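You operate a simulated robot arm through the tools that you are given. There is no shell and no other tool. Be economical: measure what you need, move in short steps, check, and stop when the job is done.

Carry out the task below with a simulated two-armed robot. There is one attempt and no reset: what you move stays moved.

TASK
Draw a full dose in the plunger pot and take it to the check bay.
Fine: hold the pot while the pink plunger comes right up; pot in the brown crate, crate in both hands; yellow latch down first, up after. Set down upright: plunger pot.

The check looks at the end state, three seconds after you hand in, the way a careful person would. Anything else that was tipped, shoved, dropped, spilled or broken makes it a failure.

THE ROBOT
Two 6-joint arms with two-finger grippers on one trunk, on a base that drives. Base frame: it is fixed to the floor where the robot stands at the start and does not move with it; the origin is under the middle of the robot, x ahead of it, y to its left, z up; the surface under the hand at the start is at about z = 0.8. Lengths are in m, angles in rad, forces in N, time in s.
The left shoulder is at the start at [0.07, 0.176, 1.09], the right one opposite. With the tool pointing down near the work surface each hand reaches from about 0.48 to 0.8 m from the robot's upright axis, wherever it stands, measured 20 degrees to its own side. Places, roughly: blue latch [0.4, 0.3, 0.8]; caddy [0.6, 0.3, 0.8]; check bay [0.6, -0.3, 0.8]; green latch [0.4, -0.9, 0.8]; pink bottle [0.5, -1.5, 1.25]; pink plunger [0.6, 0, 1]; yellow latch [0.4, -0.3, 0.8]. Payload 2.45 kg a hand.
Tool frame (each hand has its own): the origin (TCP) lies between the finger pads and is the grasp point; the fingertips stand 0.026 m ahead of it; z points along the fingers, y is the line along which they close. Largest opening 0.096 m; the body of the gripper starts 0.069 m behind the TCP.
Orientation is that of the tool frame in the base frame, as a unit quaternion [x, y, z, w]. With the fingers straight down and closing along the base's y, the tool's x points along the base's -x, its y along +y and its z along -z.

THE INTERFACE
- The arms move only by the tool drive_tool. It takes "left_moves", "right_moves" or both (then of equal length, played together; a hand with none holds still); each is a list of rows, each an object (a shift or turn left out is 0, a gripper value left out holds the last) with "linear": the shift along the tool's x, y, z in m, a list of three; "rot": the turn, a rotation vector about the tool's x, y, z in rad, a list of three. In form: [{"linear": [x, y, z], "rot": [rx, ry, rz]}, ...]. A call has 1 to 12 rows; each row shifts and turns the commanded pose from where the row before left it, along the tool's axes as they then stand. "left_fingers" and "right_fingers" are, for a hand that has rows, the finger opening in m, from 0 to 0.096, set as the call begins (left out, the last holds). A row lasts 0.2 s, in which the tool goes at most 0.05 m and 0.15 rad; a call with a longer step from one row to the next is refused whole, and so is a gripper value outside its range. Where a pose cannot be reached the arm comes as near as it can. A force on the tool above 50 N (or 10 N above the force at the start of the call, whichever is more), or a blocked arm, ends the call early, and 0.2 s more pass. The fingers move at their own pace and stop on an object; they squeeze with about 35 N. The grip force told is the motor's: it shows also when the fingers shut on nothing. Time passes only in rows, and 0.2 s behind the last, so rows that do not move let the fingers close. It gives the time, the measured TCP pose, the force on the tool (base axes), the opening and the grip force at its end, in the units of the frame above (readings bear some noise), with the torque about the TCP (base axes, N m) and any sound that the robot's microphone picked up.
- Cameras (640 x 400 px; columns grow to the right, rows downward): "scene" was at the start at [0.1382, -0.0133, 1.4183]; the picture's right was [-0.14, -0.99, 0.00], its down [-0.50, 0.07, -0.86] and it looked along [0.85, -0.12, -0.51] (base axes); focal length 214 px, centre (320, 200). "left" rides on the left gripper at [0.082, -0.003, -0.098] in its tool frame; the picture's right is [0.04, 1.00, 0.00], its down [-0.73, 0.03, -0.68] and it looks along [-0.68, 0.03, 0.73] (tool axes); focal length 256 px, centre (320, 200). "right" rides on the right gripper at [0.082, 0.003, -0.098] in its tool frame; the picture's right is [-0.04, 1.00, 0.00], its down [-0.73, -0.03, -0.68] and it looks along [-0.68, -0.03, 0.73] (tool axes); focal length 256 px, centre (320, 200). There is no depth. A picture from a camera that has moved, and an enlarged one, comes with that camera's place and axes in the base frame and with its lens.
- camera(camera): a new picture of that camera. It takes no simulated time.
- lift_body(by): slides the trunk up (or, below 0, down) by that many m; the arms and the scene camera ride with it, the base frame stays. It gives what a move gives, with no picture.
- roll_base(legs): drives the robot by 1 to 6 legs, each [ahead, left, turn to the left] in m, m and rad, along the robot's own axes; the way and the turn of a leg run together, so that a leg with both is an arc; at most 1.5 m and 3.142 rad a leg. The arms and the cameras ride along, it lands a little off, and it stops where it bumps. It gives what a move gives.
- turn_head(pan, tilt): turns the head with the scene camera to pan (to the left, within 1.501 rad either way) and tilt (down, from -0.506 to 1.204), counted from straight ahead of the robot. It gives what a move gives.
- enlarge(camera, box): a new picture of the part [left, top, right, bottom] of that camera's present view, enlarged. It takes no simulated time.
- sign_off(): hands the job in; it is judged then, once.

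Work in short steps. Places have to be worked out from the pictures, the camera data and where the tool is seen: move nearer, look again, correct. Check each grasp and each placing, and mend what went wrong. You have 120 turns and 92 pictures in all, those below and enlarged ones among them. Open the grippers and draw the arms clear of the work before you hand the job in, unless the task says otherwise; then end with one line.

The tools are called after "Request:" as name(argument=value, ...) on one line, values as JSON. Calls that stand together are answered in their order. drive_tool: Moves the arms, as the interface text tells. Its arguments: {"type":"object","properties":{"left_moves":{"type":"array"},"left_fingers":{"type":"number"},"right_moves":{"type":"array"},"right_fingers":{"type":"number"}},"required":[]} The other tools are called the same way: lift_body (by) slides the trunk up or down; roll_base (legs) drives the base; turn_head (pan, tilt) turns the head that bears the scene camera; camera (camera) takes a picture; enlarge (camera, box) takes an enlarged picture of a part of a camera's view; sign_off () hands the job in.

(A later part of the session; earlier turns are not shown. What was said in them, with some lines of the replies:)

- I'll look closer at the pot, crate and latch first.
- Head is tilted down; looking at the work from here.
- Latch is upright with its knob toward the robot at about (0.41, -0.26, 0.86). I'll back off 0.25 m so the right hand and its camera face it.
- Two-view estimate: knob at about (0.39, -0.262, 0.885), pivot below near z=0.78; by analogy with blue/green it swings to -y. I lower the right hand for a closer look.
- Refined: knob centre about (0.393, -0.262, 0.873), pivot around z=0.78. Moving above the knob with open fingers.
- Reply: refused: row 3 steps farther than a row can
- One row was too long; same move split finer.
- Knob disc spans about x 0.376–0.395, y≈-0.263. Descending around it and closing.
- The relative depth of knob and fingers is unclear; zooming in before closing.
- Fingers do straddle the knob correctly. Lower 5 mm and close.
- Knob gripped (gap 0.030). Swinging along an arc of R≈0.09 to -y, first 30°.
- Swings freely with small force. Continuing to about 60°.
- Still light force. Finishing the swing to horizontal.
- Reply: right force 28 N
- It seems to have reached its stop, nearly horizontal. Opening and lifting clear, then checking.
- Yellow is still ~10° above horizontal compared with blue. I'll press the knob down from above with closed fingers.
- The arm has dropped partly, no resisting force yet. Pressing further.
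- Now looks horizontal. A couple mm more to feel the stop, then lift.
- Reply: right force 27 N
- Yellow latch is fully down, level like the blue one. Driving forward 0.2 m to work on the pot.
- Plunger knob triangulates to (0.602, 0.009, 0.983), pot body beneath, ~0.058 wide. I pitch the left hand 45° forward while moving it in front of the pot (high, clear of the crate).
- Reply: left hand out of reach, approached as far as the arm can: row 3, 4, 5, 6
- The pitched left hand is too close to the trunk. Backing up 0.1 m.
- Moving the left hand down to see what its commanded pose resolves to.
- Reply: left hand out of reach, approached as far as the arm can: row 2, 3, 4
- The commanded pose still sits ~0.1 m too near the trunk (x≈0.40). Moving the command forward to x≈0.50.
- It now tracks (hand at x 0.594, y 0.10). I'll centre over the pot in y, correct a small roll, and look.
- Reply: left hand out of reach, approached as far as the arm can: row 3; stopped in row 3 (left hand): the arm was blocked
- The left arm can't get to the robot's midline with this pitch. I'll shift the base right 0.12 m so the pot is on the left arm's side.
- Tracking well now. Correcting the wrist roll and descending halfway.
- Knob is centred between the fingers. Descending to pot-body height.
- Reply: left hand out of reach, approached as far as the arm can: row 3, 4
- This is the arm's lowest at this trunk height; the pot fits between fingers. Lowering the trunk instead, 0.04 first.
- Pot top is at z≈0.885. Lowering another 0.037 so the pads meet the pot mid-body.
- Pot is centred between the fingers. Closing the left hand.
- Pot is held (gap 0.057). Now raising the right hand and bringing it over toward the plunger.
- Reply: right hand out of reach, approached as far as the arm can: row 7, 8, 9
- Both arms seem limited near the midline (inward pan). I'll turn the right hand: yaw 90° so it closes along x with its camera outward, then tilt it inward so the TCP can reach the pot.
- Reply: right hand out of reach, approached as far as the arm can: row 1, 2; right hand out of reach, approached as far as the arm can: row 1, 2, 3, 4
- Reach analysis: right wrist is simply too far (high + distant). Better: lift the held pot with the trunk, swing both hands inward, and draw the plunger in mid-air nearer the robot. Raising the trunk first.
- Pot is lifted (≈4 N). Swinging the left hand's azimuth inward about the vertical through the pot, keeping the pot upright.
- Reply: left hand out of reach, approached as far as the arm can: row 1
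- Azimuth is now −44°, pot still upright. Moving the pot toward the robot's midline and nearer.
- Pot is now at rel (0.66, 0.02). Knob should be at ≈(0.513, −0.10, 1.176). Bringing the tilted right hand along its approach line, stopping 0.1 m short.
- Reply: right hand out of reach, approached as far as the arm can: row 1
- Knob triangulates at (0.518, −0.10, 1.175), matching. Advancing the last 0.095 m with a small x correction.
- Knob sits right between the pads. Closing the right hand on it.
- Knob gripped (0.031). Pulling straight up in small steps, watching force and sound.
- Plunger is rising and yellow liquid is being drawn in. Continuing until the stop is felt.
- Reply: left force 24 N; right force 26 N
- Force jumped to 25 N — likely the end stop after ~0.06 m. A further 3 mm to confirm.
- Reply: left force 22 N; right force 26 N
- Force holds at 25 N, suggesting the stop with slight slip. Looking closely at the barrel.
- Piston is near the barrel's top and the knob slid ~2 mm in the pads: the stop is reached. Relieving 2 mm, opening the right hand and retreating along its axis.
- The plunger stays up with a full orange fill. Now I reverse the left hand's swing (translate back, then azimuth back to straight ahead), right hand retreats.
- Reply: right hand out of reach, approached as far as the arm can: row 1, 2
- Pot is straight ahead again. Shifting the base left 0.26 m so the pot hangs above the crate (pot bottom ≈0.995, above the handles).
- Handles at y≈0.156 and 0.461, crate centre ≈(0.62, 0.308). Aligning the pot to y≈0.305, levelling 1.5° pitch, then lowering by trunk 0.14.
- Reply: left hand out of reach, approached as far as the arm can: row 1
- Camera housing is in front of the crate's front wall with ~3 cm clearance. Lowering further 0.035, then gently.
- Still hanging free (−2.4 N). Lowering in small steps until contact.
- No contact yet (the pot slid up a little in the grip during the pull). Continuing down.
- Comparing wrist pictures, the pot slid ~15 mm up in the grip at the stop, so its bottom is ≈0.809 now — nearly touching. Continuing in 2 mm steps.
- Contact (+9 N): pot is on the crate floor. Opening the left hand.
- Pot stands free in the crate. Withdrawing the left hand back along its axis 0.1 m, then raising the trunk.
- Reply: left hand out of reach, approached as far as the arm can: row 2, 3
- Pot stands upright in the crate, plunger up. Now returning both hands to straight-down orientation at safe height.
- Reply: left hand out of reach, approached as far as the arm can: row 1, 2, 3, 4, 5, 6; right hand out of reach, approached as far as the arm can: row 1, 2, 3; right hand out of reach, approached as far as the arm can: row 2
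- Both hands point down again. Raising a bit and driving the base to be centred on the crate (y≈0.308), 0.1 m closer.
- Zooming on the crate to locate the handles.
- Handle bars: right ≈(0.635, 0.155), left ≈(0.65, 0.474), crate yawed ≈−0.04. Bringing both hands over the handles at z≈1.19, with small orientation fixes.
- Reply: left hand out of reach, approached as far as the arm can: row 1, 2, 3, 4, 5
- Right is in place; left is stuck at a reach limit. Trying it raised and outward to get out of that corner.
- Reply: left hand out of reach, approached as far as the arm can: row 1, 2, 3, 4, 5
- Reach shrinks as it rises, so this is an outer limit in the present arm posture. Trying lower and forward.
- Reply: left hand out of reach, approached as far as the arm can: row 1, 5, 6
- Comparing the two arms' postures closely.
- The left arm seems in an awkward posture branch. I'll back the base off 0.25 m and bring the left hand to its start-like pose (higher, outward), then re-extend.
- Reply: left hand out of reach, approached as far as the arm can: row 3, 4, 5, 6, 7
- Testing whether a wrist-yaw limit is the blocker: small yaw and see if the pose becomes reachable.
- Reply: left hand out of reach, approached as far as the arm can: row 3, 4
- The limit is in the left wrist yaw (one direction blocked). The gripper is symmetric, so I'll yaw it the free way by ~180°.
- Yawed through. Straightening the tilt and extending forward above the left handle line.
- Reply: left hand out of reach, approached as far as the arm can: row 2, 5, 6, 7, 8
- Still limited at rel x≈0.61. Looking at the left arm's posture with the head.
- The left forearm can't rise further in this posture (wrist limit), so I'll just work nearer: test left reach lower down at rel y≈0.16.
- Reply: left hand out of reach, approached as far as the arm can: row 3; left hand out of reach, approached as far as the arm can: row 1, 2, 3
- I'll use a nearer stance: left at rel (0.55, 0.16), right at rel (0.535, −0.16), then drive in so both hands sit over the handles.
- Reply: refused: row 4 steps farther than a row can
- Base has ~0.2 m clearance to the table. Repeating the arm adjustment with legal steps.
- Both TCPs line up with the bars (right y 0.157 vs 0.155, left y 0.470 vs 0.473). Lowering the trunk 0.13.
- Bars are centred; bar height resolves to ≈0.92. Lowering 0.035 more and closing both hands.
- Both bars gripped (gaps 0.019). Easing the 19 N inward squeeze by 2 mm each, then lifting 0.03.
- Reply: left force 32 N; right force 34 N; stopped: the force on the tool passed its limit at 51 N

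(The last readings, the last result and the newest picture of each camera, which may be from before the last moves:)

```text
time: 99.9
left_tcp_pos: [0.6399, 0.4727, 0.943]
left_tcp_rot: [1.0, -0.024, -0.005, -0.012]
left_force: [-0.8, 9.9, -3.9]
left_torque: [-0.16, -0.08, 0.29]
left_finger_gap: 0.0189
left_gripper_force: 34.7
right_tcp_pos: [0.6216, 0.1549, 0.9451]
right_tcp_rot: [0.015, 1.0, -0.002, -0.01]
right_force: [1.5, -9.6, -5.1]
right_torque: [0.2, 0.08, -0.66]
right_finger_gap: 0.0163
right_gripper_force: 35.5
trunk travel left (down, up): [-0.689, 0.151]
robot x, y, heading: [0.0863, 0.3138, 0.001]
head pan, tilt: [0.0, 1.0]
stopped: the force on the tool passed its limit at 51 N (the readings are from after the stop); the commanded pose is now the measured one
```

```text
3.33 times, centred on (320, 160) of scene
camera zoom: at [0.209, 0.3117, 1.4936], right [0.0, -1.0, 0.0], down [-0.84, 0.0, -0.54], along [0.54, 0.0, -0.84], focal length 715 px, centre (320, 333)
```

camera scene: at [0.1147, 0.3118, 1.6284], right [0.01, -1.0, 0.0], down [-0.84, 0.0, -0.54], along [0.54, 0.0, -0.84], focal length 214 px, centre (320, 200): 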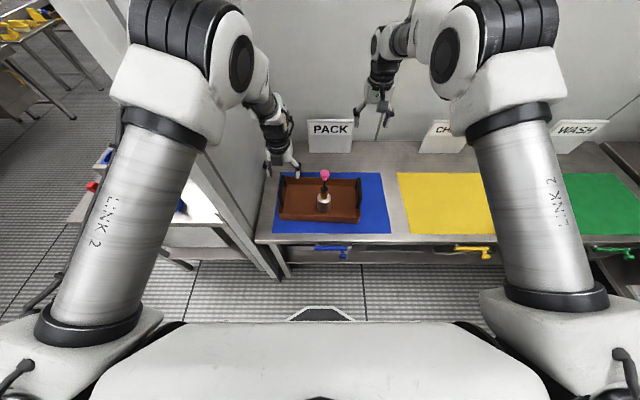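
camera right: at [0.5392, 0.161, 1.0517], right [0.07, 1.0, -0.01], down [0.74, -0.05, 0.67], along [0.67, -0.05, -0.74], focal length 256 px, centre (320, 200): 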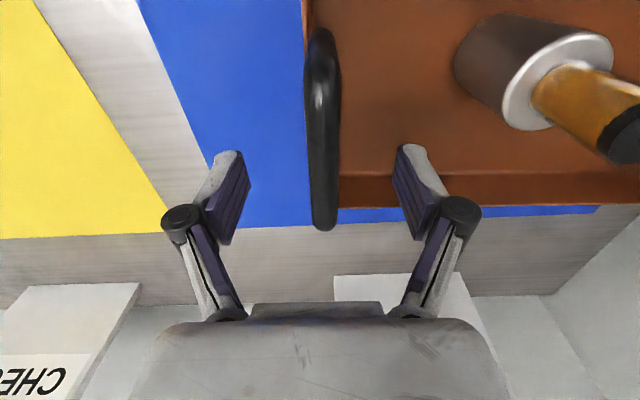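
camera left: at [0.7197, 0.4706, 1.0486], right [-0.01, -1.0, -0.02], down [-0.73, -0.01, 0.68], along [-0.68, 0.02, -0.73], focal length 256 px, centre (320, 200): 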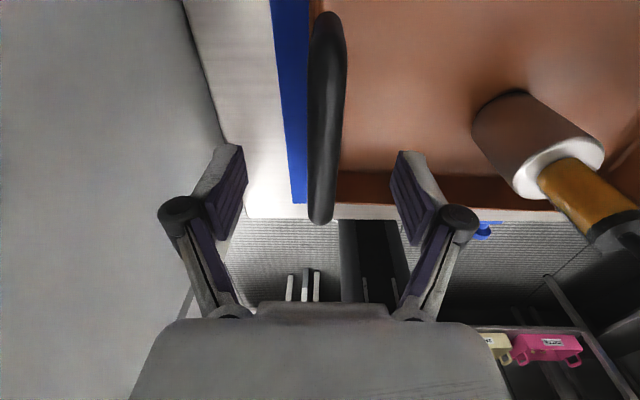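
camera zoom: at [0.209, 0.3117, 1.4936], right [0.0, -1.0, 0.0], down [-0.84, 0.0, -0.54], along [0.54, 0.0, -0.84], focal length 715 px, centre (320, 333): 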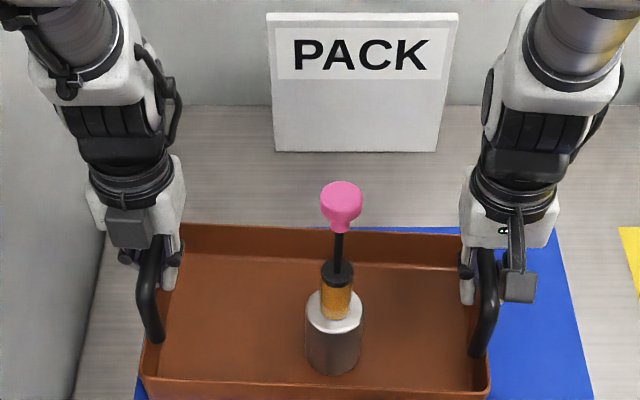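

Crate is off the mat, level, pot steady; squeeze force relaxed to ~10 N. Lifting 0.05 more.

Request:
lift_body(by=0.05)

Request:
roll_base(legs=[[0, -0.2, 0]])

Request:
enlarge(camera="scene", box=[220, 100, 420, 240])

```text
time: 100.8
left_tcp_pos: [0.6396, 0.4723, 0.9938]
left_tcp_rot: [1.0, -0.024, -0.004, -0.012]
left_force: [-0.4, 22.6, -3.6]
left_torque: [-0.38, -0.01, 0.2]
left_finger_gap: 0.0185
left_gripper_force: 35.7
right_tcp_pos: [0.6217, 0.1556, 0.9951]
right_tcp_rot: [0.013, 1.0, -0.002, -0.009]
right_force: [-0.4, -22.8, -4.4]
right_torque: [0.37, -0.04, -0.66]
right_finger_gap: 0.016
right_gripper_force: 35.4
trunk travel left (down, up): [-0.739, 0.101]
robot x, y, heading: [0.0874, 0.3163, 0.004]
head pan, tilt: [0.0, 1.0]
```

```text
time: 102.4
left_tcp_pos: [0.6399, 0.2771, 0.9944]
left_tcp_rot: [1.0, -0.024, -0.004, -0.011]
left_force: [0.1, 34.7, -3.6]
left_torque: [-0.63, -0.01, 0.28]
left_finger_gap: 0.0187
left_gripper_force: 34.9
right_tcp_pos: [0.6216, -0.0388, 0.9962]
right_tcp_rot: [0.013, 1.0, -0.004, -0.009]
right_force: [-0.7, -33.7, -4.8]
right_torque: [0.49, -0.04, -0.62]
right_finger_gap: 0.0166
right_gripper_force: 34.9
trunk travel left (down, up): [-0.739, 0.101]
robot x, y, heading: [0.0901, 0.1145, 0.005]
head pan, tilt: [0.0, 1.0]
```

```text
2.86 times, centred on (320, 170) of scene
camera zoom: at [0.2084, 0.1158, 1.5437], right [0.0, -1.0, 0.0], down [-0.84, 0.0, -0.54], along [0.54, 0.0, -0.84], focal length 613 px, centre (320, 286)
```

zoom: 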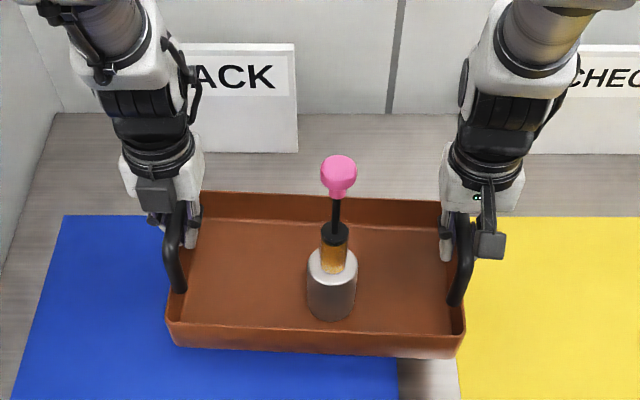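

Crate travels stably. Relieving the 34 N inward strain by 1 mm per hand, then on to the bay: centre now y≈0.119, target −0.32.

Request:
drive_tool(left_moves=[{"linear": [0, -0.0012, 0]}, {}], right_moves=[{"linear": [0, -0.0012, 0]}, {}])

Request:
roll_base(legs=[[0.005, -0.22, -0.003], [0.005, -0.218, 0]])

Request:
enlarge(camera="scene", box=[220, 100, 420, 240])

```text
time: 103.0
left_tcp_pos: [0.6398, 0.276, 0.9931]
left_tcp_rot: [1.0, -0.023, -0.004, -0.013]
left_force: [-2.5, -40.5, -4.9]
left_torque: [0.98, 0.06, 0.48]
left_finger_gap: 0.0174
left_gripper_force: 34.2
right_tcp_pos: [0.6217, -0.0409, 0.9952]
right_tcp_rot: [0.013, 1.0, -0.002, -0.009]
right_force: [2.1, 41.6, -3.6]
right_torque: [-0.48, -0.12, -0.66]
right_finger_gap: 0.0161
right_gripper_force: 34.9
trunk travel left (down, up): [-0.739, 0.101]
robot x, y, heading: [0.0893, 0.116, 0.007]
head pan, tilt: [0.0, 1.0]
```

```text
time: 106.0
left_tcp_pos: [0.6505, -0.1663, 0.9938]
left_tcp_rot: [1.0, -0.026, -0.003, -0.012]
left_force: [-2.4, -15.5, -4.3]
left_torque: [0.32, 0.0, 0.09]
left_finger_gap: 0.0185
left_gripper_force: 8.4
right_tcp_pos: [0.6315, -0.4838, 0.9975]
right_tcp_rot: [0.016, 1.0, -0.003, -0.009]
right_force: [2.4, 16.0, -3.5]
right_torque: [-0.17, -0.03, -0.63]
right_finger_gap: 0.016
right_gripper_force: 35.3
trunk travel left (down, up): [-0.739, 0.101]
robot x, y, heading: [0.1, -0.3224, -0.006]
head pan, tilt: [0.0, 1.0]
```

```text
2.86 times, centred on (320, 170) of scene
camera zoom: at [0.2189, -0.3252, 1.5437], right [0.0, -1.0, 0.0], down [-0.84, 0.0, -0.54], along [0.54, 0.0, -0.84], focal length 613 px, centre (320, 286)
```

zoom: 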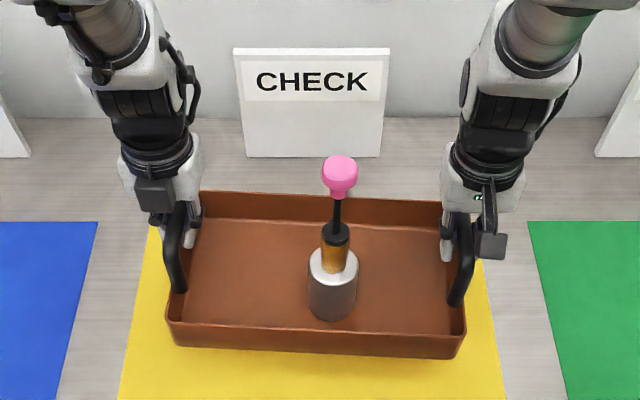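

Crate is centred over the yellow bay. Lowering 0.072, then gently until contact.

Request:
lift_body(by=-0.072)

Request:
lift_body(by=-0.005)

Request:
lift_body(by=-0.003)

```text
time: 107.1
left_tcp_pos: [0.6496, -0.1661, 0.9224]
left_tcp_rot: [1.0, -0.026, -0.004, -0.013]
left_force: [-1.9, -17.0, -3.6]
left_torque: [0.31, 0.07, 0.11]
left_finger_gap: 0.018
left_gripper_force: 8.3
right_tcp_pos: [0.6304, -0.4842, 0.9235]
right_tcp_rot: [0.016, 1.0, -0.002, -0.009]
right_force: [1.8, 16.2, -3.6]
right_torque: [-0.11, -0.13, -0.64]
right_finger_gap: 0.0161
right_gripper_force: 34.7
trunk travel left (down, up): [-0.667, 0.173]
robot x, y, heading: [0.0971, -0.3253, -0.001]
head pan, tilt: [0.0, 1.0]
```

```text
time: 107.6
left_tcp_pos: [0.6514, -0.1675, 0.9171]
left_tcp_rot: [1.0, -0.026, -0.004, -0.013]
left_force: [-3.2, -16.4, -5.0]
left_torque: [0.34, -0.02, 0.09]
left_finger_gap: 0.0181
left_gripper_force: 7.9
right_tcp_pos: [0.6308, -0.4835, 0.9185]
right_tcp_rot: [0.016, 1.0, -0.002, -0.01]
right_force: [2.4, 15.5, -4.0]
right_torque: [-0.17, -0.08, -0.63]
right_finger_gap: 0.0161
right_gripper_force: 35.1
trunk travel left (down, up): [-0.662, 0.178]
robot x, y, heading: [0.0976, -0.3238, 0.005]
head pan, tilt: [0.0, 1.0]
```

```text
time: 108.2
left_tcp_pos: [0.6503, -0.1669, 0.9137]
left_tcp_rot: [1.0, -0.027, -0.004, -0.012]
left_force: [-3.0, -16.5, -3.7]
left_torque: [0.32, 0.05, 0.14]
left_finger_gap: 0.0179
left_gripper_force: 8.3
right_tcp_pos: [0.6309, -0.4838, 0.9157]
right_tcp_rot: [0.016, 1.0, -0.003, -0.008]
right_force: [2.7, 16.1, 1.6]
right_torque: [-0.22, 0.4, -0.6]
right_finger_gap: 0.0162
right_gripper_force: 34.8
trunk travel left (down, up): [-0.659, 0.181]
robot x, y, heading: [0.0997, -0.3234, -0.004]
head pan, tilt: [0.0, 1.0]
```

Right side has just touched (+1.6 N); 2–3 mm more for the left.

Request:
lift_body(by=-0.0015)

Request:
lift_body(by=-0.0015)

```text
time: 108.7
left_tcp_pos: [0.6497, -0.1659, 0.9123]
left_tcp_rot: [1.0, -0.026, -0.003, -0.012]
left_force: [-3.1, -15.5, -3.7]
left_torque: [0.32, -0.08, 0.12]
left_finger_gap: 0.0179
left_gripper_force: 7.5
right_tcp_pos: [0.6298, -0.4834, 0.9143]
right_tcp_rot: [0.016, 1.0, -0.004, -0.009]
right_force: [2.5, 17.3, 1.8]
right_torque: [-0.24, -0.06, -0.68]
right_finger_gap: 0.0186
right_gripper_force: 35.4
trunk travel left (down, up): [-0.657, 0.183]
robot x, y, heading: [0.1003, -0.3288, -0.0]
head pan, tilt: [0.0, 1.0]
```

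```text
time: 109.2
left_tcp_pos: [0.6506, -0.166, 0.9105]
left_tcp_rot: [1.0, -0.027, -0.003, -0.012]
left_force: [-3.1, -15.2, -4.3]
left_torque: [0.31, -0.14, 0.08]
left_finger_gap: 0.0179
left_gripper_force: 7.7
right_tcp_pos: [0.631, -0.484, 0.9121]
right_tcp_rot: [0.016, 1.0, -0.003, -0.009]
right_force: [2.8, 17.4, 0.9]
right_torque: [-0.23, -0.09, -0.62]
right_finger_gap: 0.0208
right_gripper_force: 34.5
trunk travel left (down, up): [-0.656, 0.184]
robot x, y, heading: [0.0995, -0.326, 0.001]
head pan, tilt: [0.0, 1.0]
```

Left still carries ~4 N; lowering a little more.

Request:
lift_body(by=-0.002)

Request:
lift_body(by=-0.002)

Request:
enlarge(camera="scene", box=[220, 90, 420, 230])

```text
time: 109.7
left_tcp_pos: [0.651, -0.1664, 0.9097]
left_tcp_rot: [1.0, -0.026, -0.003, -0.012]
left_force: [-1.6, -14.2, -3.2]
left_torque: [0.32, -0.01, 0.19]
left_finger_gap: 0.018
left_gripper_force: 7.8
right_tcp_pos: [0.6309, -0.483, 0.9105]
right_tcp_rot: [0.016, 1.0, -0.003, -0.007]
right_force: [2.6, 17.9, 6.6]
right_torque: [-0.2, 0.06, -0.57]
right_finger_gap: 0.0202
right_gripper_force: 35.1
trunk travel left (down, up): [-0.654, 0.186]
robot x, y, heading: [0.0981, -0.3259, -0.0]
head pan, tilt: [0.0, 1.0]
```

```text
time: 110.2
left_tcp_pos: [0.6497, -0.1659, 0.9078]
left_tcp_rot: [1.0, -0.026, -0.003, -0.011]
left_force: [-1.9, -14.3, -2.8]
left_torque: [0.26, -0.13, 0.13]
left_finger_gap: 0.0176
left_gripper_force: 7.4
right_tcp_pos: [0.6307, -0.4828, 0.9097]
right_tcp_rot: [0.015, 1.0, -0.003, -0.008]
right_force: [2.8, 18.0, 6.6]
right_torque: [-0.26, -0.02, -0.54]
right_finger_gap: 0.0188
right_gripper_force: 35.0
trunk travel left (down, up): [-0.652, 0.188]
robot x, y, heading: [0.1006, -0.3249, 0.002]
head pan, tilt: [0.0, 1.0]
```

```text
2.86 times, centred on (320, 160) of scene
camera zoom: at [0.2173, -0.325, 1.4569], right [0.0, -1.0, 0.0], down [-0.84, 0.0, -0.54], along [0.54, 0.0, -0.84], focal length 613 px, centre (320, 314)
```

zoom: 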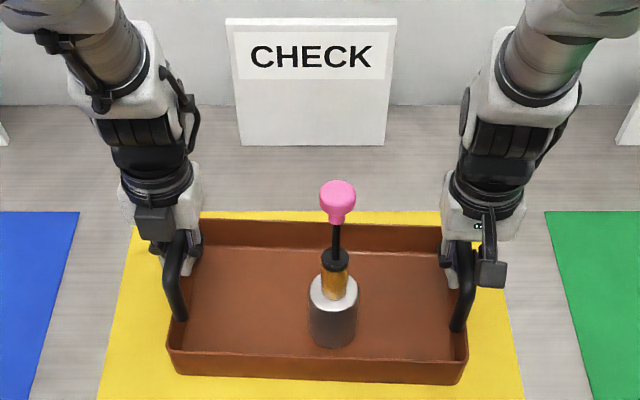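

Hands are now 4–6 mm below pickup height, so the crate is down. Opening both hands and checking.

Request:
drive_tool(left_moves=[{}, {}, {}], right_moves=[{}, {}, {}], left_fingers=0.08, right_fingers=0.08)

Request:
lift_body(by=0.165)

Request:
enlarge(camera="scene", box=[220, 110, 420, 250])

```text
time: 111.0
left_tcp_pos: [0.6515, -0.1665, 0.9077]
left_tcp_rot: [1.0, -0.026, -0.003, -0.013]
left_force: [0.7, -0.4, 0.4]
left_torque: [0.01, 0.02, 0.01]
left_finger_gap: 0.0802
left_gripper_force: 0.1
right_tcp_pos: [0.6314, -0.484, 0.9095]
right_tcp_rot: [0.015, 1.0, -0.003, -0.009]
right_force: [-0.1, 0.5, 0.9]
right_torque: [0.02, -0.01, 0.03]
right_finger_gap: 0.0801
right_gripper_force: 0.0
trunk travel left (down, up): [-0.652, 0.188]
robot x, y, heading: [0.1, -0.3286, -0.003]
head pan, tilt: [0.0, 1.0]
```

```text
time: 112.9
left_tcp_pos: [0.6507, -0.1671, 1.0731]
left_tcp_rot: [1.0, -0.027, -0.003, -0.012]
left_force: [-0.4, 0.0, 0.4]
left_torque: [0.01, -0.01, -0.01]
left_finger_gap: 0.08
left_gripper_force: 0.0
right_tcp_pos: [0.6301, -0.4838, 1.074]
right_tcp_rot: [0.015, 1.0, -0.002, -0.009]
right_force: [-0.1, 0.0, -0.4]
right_torque: [0.03, 0.02, 0.0]
right_finger_gap: 0.08
right_gripper_force: 0.1
trunk travel left (down, up): [-0.817, 0.023]
robot x, y, heading: [0.1006, -0.3252, -0.003]
head pan, tilt: [0.0, 1.0]
```

```text
2.86 times, centred on (320, 180) of scene
camera zoom: at [0.2179, -0.3262, 1.6218], right [0.0, -1.0, 0.0], down [-0.84, 0.0, -0.54], along [0.54, 0.0, -0.84], focal length 613 px, centre (320, 257)
```

zoom: 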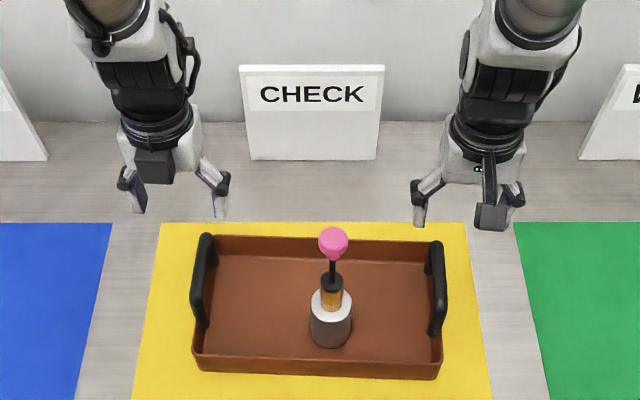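

Crate and pot are set upright in the check bay. Now backing straight off, sideways and lowering the trunk to work the latch with the right hand.

Request:
roll_base(legs=[[-0.35, 0, 0.003], [0, 0.2, 0]])

Request:
lift_body(by=-0.2)

Request:
enlarge(camera="scene", box=[250, 60, 450, 200])

```text
time: 116.4
left_tcp_pos: [0.3004, 0.0286, 1.073]
left_tcp_rot: [1.0, -0.027, -0.002, -0.013]
left_force: [-0.1, -0.2, 0.5]
left_torque: [0.02, 0.02, -0.02]
left_finger_gap: 0.0801
left_gripper_force: 0.1
right_tcp_pos: [0.28, -0.2879, 1.0737]
right_tcp_rot: [0.016, 1.0, -0.002, -0.008]
right_force: [0.3, 0.0, 0.5]
right_torque: [0.01, 0.01, 0.0]
right_finger_gap: 0.0799
right_gripper_force: 0.1
trunk travel left (down, up): [-0.817, 0.023]
robot x, y, heading: [-0.2554, -0.1255, -0.001]
head pan, tilt: [0.0, 1.0]
```

```text
time: 118.5
left_tcp_pos: [0.2984, 0.0323, 0.8735]
left_tcp_rot: [1.0, -0.027, -0.003, -0.012]
left_force: [-0.5, -0.2, 0.4]
left_torque: [-0.03, 0.01, 0.03]
left_finger_gap: 0.0801
left_gripper_force: 0.0
right_tcp_pos: [0.2803, -0.2857, 0.8748]
right_tcp_rot: [0.016, 1.0, -0.003, -0.009]
right_force: [0.1, 0.2, 0.1]
right_torque: [-0.02, 0.06, 0.04]
right_finger_gap: 0.0801
right_gripper_force: 0.0
trunk travel left (down, up): [-0.617, 0.223]
robot x, y, heading: [-0.2536, -0.1251, -0.006]
head pan, tilt: [0.0, 1.0]
```

```text
2.86 times, centred on (350, 130) of scene
camera zoom: at [-0.134, -0.1274, 1.4219], right [0.0, -1.0, 0.0], down [-0.84, 0.0, -0.54], along [0.54, 0.0, -0.84], focal length 613 px, centre (234, 400)
```

zoom: 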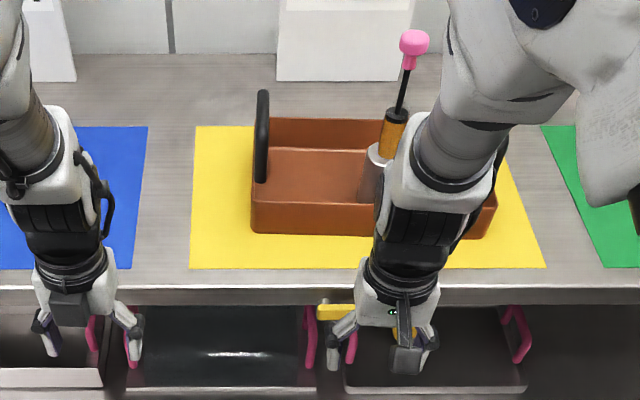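

Lining the right hand up above the lowered yellow knob (≈(0.389, −0.357, 0.772)).

Request:
drive_tool(right_moves=[{"linear": [-0.037, -0.0225, -0.01]}, {"linear": [-0.037, -0.0225, -0.01]}, {"linear": [-0.037, -0.0225, -0.01]}])

Request:
camera(camera="right")

Request:
enlarge(camera="scene", box=[320, 100, 440, 190])

```text
time: 119.3
left_tcp_pos: [0.3, 0.0315, 0.8724]
left_tcp_rot: [1.0, -0.027, -0.004, -0.014]
left_force: [0.0, -0.4, 0.0]
left_torque: [-0.02, 0.02, -0.01]
left_finger_gap: 0.08
left_gripper_force: 0.0
right_tcp_pos: [0.3897, -0.357, 0.9021]
right_tcp_rot: [0.017, 1.0, -0.003, -0.009]
right_force: [0.5, -0.1, 0.3]
right_torque: [0.02, 0.0, -0.01]
right_finger_gap: 0.08
right_gripper_force: 0.2
trunk travel left (down, up): [-0.617, 0.223]
robot x, y, heading: [-0.2499, -0.1246, 0.003]
head pan, tilt: [0.0, 1.0]
```

```text
8 pictures are left
camera right: at [0.3082, -0.3514, 1.0031], right [0.07, 1.0, -0.01], down [0.74, -0.05, 0.67], along [0.66, -0.05, -0.75], focal length 256 px, centre (320, 200)
```

right: 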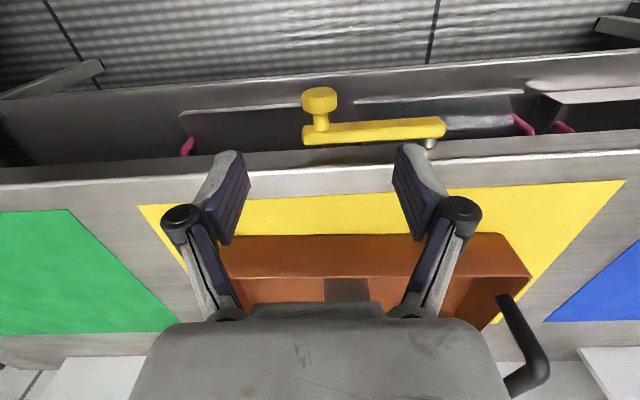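

```text
4.44 times, centred on (380, 145) of scene
camera zoom: at [-0.1326, -0.1286, 1.4217], right [0.0, -1.0, 0.0], down [-0.84, 0.0, -0.54], along [0.54, 0.0, -0.84], focal length 953 px, centre (53, 444)
```

zoom: 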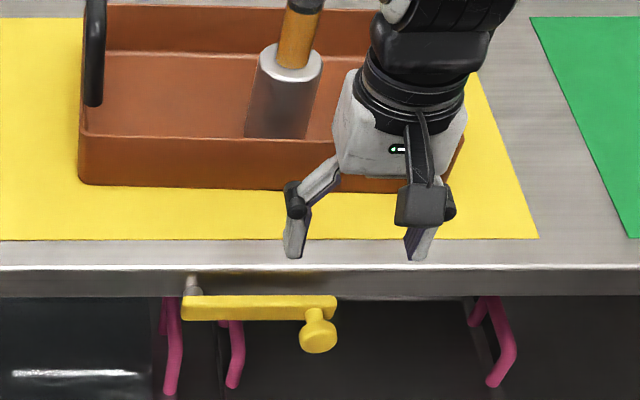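

Knob is right below (y −0.358). Descending 0.125 and closing.

Request:
drive_tool(right_moves=[{"linear": [0, 0, 0.042]}, {"linear": [0, 0, 0.042]}, {"linear": [0, 0, 0.041]}])

Request:
drive_tool(right_moves=[{}, {}, {}], right_fingers=0.02)

```text
time: 120.1
left_tcp_pos: [0.3003, 0.0315, 0.8731]
left_tcp_rot: [1.0, -0.027, -0.004, -0.012]
left_force: [0.0, -0.4, 0.2]
left_torque: [-0.03, 0.03, -0.02]
left_finger_gap: 0.0802
left_gripper_force: 0.1
right_tcp_pos: [0.3876, -0.3573, 0.7779]
right_tcp_rot: [0.017, 1.0, -0.002, -0.009]
right_force: [0.4, 0.1, 0.2]
right_torque: [0.04, -0.02, 0.01]
right_finger_gap: 0.0797
right_gripper_force: 0.1
trunk travel left (down, up): [-0.617, 0.223]
robot x, y, heading: [-0.2514, -0.1237, -0.001]
head pan, tilt: [0.0, 1.0]
```

```text
time: 120.9
left_tcp_pos: [0.2986, 0.0279, 0.8729]
left_tcp_rot: [1.0, -0.028, -0.004, -0.013]
left_force: [0.7, 0.1, -0.9]
left_torque: [-0.01, -0.03, -0.01]
left_finger_gap: 0.08
left_gripper_force: 0.1
right_tcp_pos: [0.3874, -0.3596, 0.7786]
right_tcp_rot: [0.018, 1.0, -0.002, -0.008]
right_force: [2.4, -21.4, 6.9]
right_torque: [-0.18, -0.17, -0.37]
right_finger_gap: 0.0294
right_gripper_force: 44.7
trunk travel left (down, up): [-0.617, 0.223]
robot x, y, heading: [-0.2514, -0.1256, -0.002]
head pan, tilt: [0.0, 1.0]
```

Knob gripped. Swinging back up along the reverse arc, first to ~60°.

Request:
drive_tool(right_moves=[{"linear": [0, 0.0015, -0.0168]}, {"linear": [0.0001, 0.0044, -0.0163]}, {"linear": [0.0002, 0.0071, -0.0153]}])

Request:
drive_tool(right_moves=[{"linear": [0.0003, 0.0097, -0.0139]}, {"linear": [0.0004, 0.012, -0.012]}, {"linear": [0.0004, 0.0139, -0.0097]}])

Request:
drive_tool(right_moves=[{"linear": [0.0005, 0.0153, -0.0071]}, {"linear": [0.0005, 0.0163, -0.0044]}, {"linear": [0.0005, 0.0168, -0.0015]}])

Request:
enlarge(camera="scene", box=[320, 100, 440, 190])

```text
time: 121.7
left_tcp_pos: [0.2975, 0.0291, 0.8735]
left_tcp_rot: [1.0, -0.027, -0.002, -0.014]
left_force: [0.4, 0.4, 0.1]
left_torque: [0.0, 0.02, 0.01]
left_finger_gap: 0.0802
left_gripper_force: 0.0
right_tcp_pos: [0.387, -0.3467, 0.8267]
right_tcp_rot: [0.016, 1.0, -0.002, -0.008]
right_force: [-3.7, -22.7, 8.3]
right_torque: [-0.46, -0.05, -0.3]
right_finger_gap: 0.0356
right_gripper_force: 11.5
trunk travel left (down, up): [-0.617, 0.223]
robot x, y, heading: [-0.2518, -0.1281, 0.001]
head pan, tilt: [0.0, 1.0]
```

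```text
time: 122.5
left_tcp_pos: [0.2982, 0.0306, 0.8729]
left_tcp_rot: [1.0, -0.028, -0.003, -0.012]
left_force: [-0.1, 0.1, 0.5]
left_torque: [0.02, 0.03, 0.03]
left_finger_gap: 0.0797
left_gripper_force: 0.0
right_tcp_pos: [0.3863, -0.3073, 0.8598]
right_tcp_rot: [0.015, 1.0, -0.002, -0.009]
right_force: [-6.1, -4.5, -0.3]
right_torque: [-0.38, -0.41, 0.05]
right_finger_gap: 0.029
right_gripper_force: 45.1
trunk travel left (down, up): [-0.617, 0.223]
robot x, y, heading: [-0.2482, -0.122, -0.002]
head pan, tilt: [0.0, 1.0]
```

```text
time: 123.3
left_tcp_pos: [0.2979, 0.0294, 0.8743]
left_tcp_rot: [1.0, -0.027, -0.002, -0.014]
left_force: [-0.5, -0.4, 1.3]
left_torque: [0.03, -0.05, 0.02]
left_finger_gap: 0.0798
left_gripper_force: 0.1
right_tcp_pos: [0.3855, -0.2625, 0.8748]
right_tcp_rot: [0.017, 1.0, -0.002, -0.008]
right_force: [-11.6, -14.0, 4.8]
right_torque: [-0.28, -0.01, 0.03]
right_finger_gap: 0.0287
right_gripper_force: 46.0
trunk travel left (down, up): [-0.617, 0.223]
robot x, y, heading: [-0.2513, -0.124, -0.008]
head pan, tilt: [0.0, 1.0]
```

```text
4.44 times, centred on (380, 145) of scene
camera zoom: at [-0.137, -0.1317, 1.4222], right [0.0, -1.0, 0.0], down [-0.84, 0.0, -0.54], along [0.54, 0.0, -0.84], focal length 953 px, centre (53, 444)
```

zoom: 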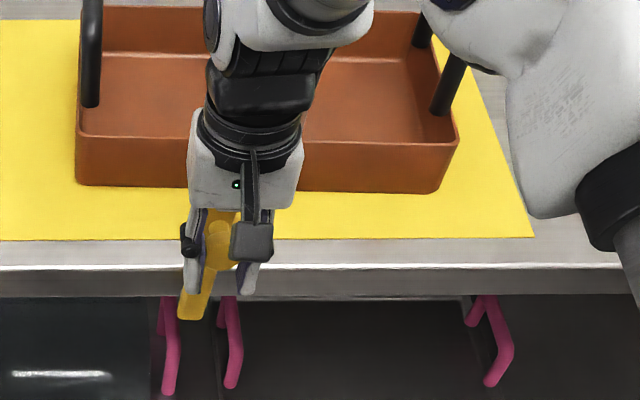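

Latch is nearly upright with force building (−14 N). Pushing 4 mm more into its stop, then opening and rising clear.

Request:
drive_tool(right_moves=[{"linear": [0, 0.004, 0]}, {}])

Request:
drive_tool(right_moves=[{}, {}, {"linear": [0, 0, -0.04]}, {"linear": [0, 0, -0.045]}, {"linear": [0, 0, -0.045]}, {"linear": [0, 0, -0.045]}], right_fingers=0.08)

Request:
roll_base(legs=[[-0.15, 0.12, 0]])

Request:
camera(camera="scene")

```text
time: 123.9
left_tcp_pos: [0.2976, 0.0271, 0.8743]
left_tcp_rot: [0.999, -0.028, -0.002, -0.016]
left_force: [0.1, -0.9, 0.1]
left_torque: [0.04, 0.01, 0.0]
left_finger_gap: 0.0799
left_gripper_force: 0.1
right_tcp_pos: [0.3849, -0.2626, 0.8753]
right_tcp_rot: [0.018, 1.0, 0.0, -0.008]
right_force: [-12.2, -39.5, 6.9]
right_torque: [-0.59, 0.04, -0.6]
right_finger_gap: 0.0288
right_gripper_force: 44.3
trunk travel left (down, up): [-0.617, 0.223]
robot x, y, heading: [-0.2519, -0.1265, -0.004]
head pan, tilt: [0.0, 1.0]
```

```text
time: 125.3
left_tcp_pos: [0.2981, 0.0317, 0.8726]
left_tcp_rot: [1.0, -0.027, -0.003, -0.013]
left_force: [0.2, 0.4, 0.6]
left_torque: [0.05, -0.04, 0.02]
left_finger_gap: 0.0801
left_gripper_force: 0.1
right_tcp_pos: [0.3906, -0.2548, 1.0484]
right_tcp_rot: [0.017, 1.0, -0.003, -0.008]
right_force: [0.0, -0.2, 0.4]
right_torque: [-0.01, -0.03, -0.02]
right_finger_gap: 0.08
right_gripper_force: 0.1
trunk travel left (down, up): [-0.617, 0.223]
robot x, y, heading: [-0.2445, -0.1247, -0.001]
head pan, tilt: [0.0, 1.0]
```

```text
time: 126.9
left_tcp_pos: [0.1534, 0.1528, 0.8714]
left_tcp_rot: [1.0, -0.027, -0.004, -0.013]
left_force: [-0.5, 0.3, -0.4]
left_torque: [-0.01, 0.0, 0.02]
left_finger_gap: 0.0801
left_gripper_force: 0.0
right_tcp_pos: [0.2456, -0.1348, 1.0474]
right_tcp_rot: [0.017, 1.0, -0.002, -0.009]
right_force: [-0.1, 0.0, -0.3]
right_torque: [-0.01, 0.02, 0.0]
right_finger_gap: 0.0801
right_gripper_force: 0.2
trunk travel left (down, up): [-0.617, 0.223]
robot x, y, heading: [-0.4012, -0.0059, -0.0]
head pan, tilt: [0.0, 1.0]
```

```text
5 pictures are left
camera scene: at [-0.2799, -0.0064, 1.4218], right [0.0, -1.0, 0.0], down [-0.84, 0.0, -0.54], along [0.54, 0.0, -0.84], focal length 214 px, centre (320, 200)
```

scene: 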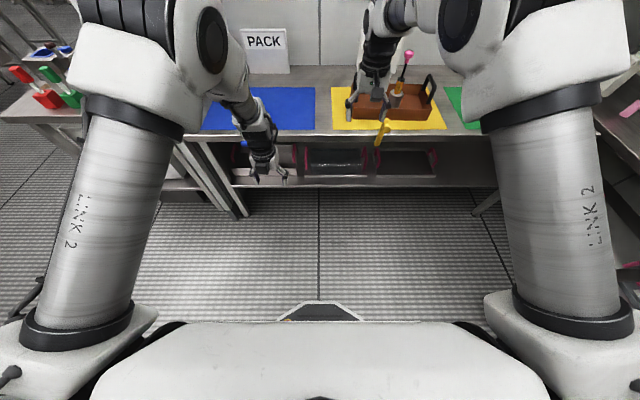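

The hard stop was felt (−40 N with no motion). Zooming to confirm latch, crate and pot.

Request:
enlarge(camera="scene", box=[330, 40, 460, 160])

```text
3.33 times, centred on (395, 100) of scene
camera zoom: at [-0.2799, -0.0064, 1.4218], right [0.0, -1.0, 0.0], down [-0.84, 0.0, -0.54], along [0.54, 0.0, -0.84], focal length 715 px, centre (70, 533)
```

zoom: 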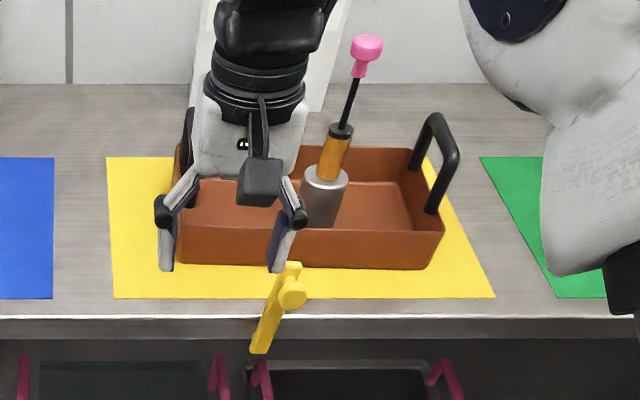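

Latch is back upright exactly as at the start. The crate is in the yellow bay with the pot upright and full, and both hands are open and clear. Handing in.

Request:
sign_off()

```text
The job is handed in.
```

The pot, with its plunger drawn right up to the stop, is standing upright in the brown crate in the check bay. I carried the crate there with both hands, put the yellow latch down first and back up after, and left both hands open and clear.
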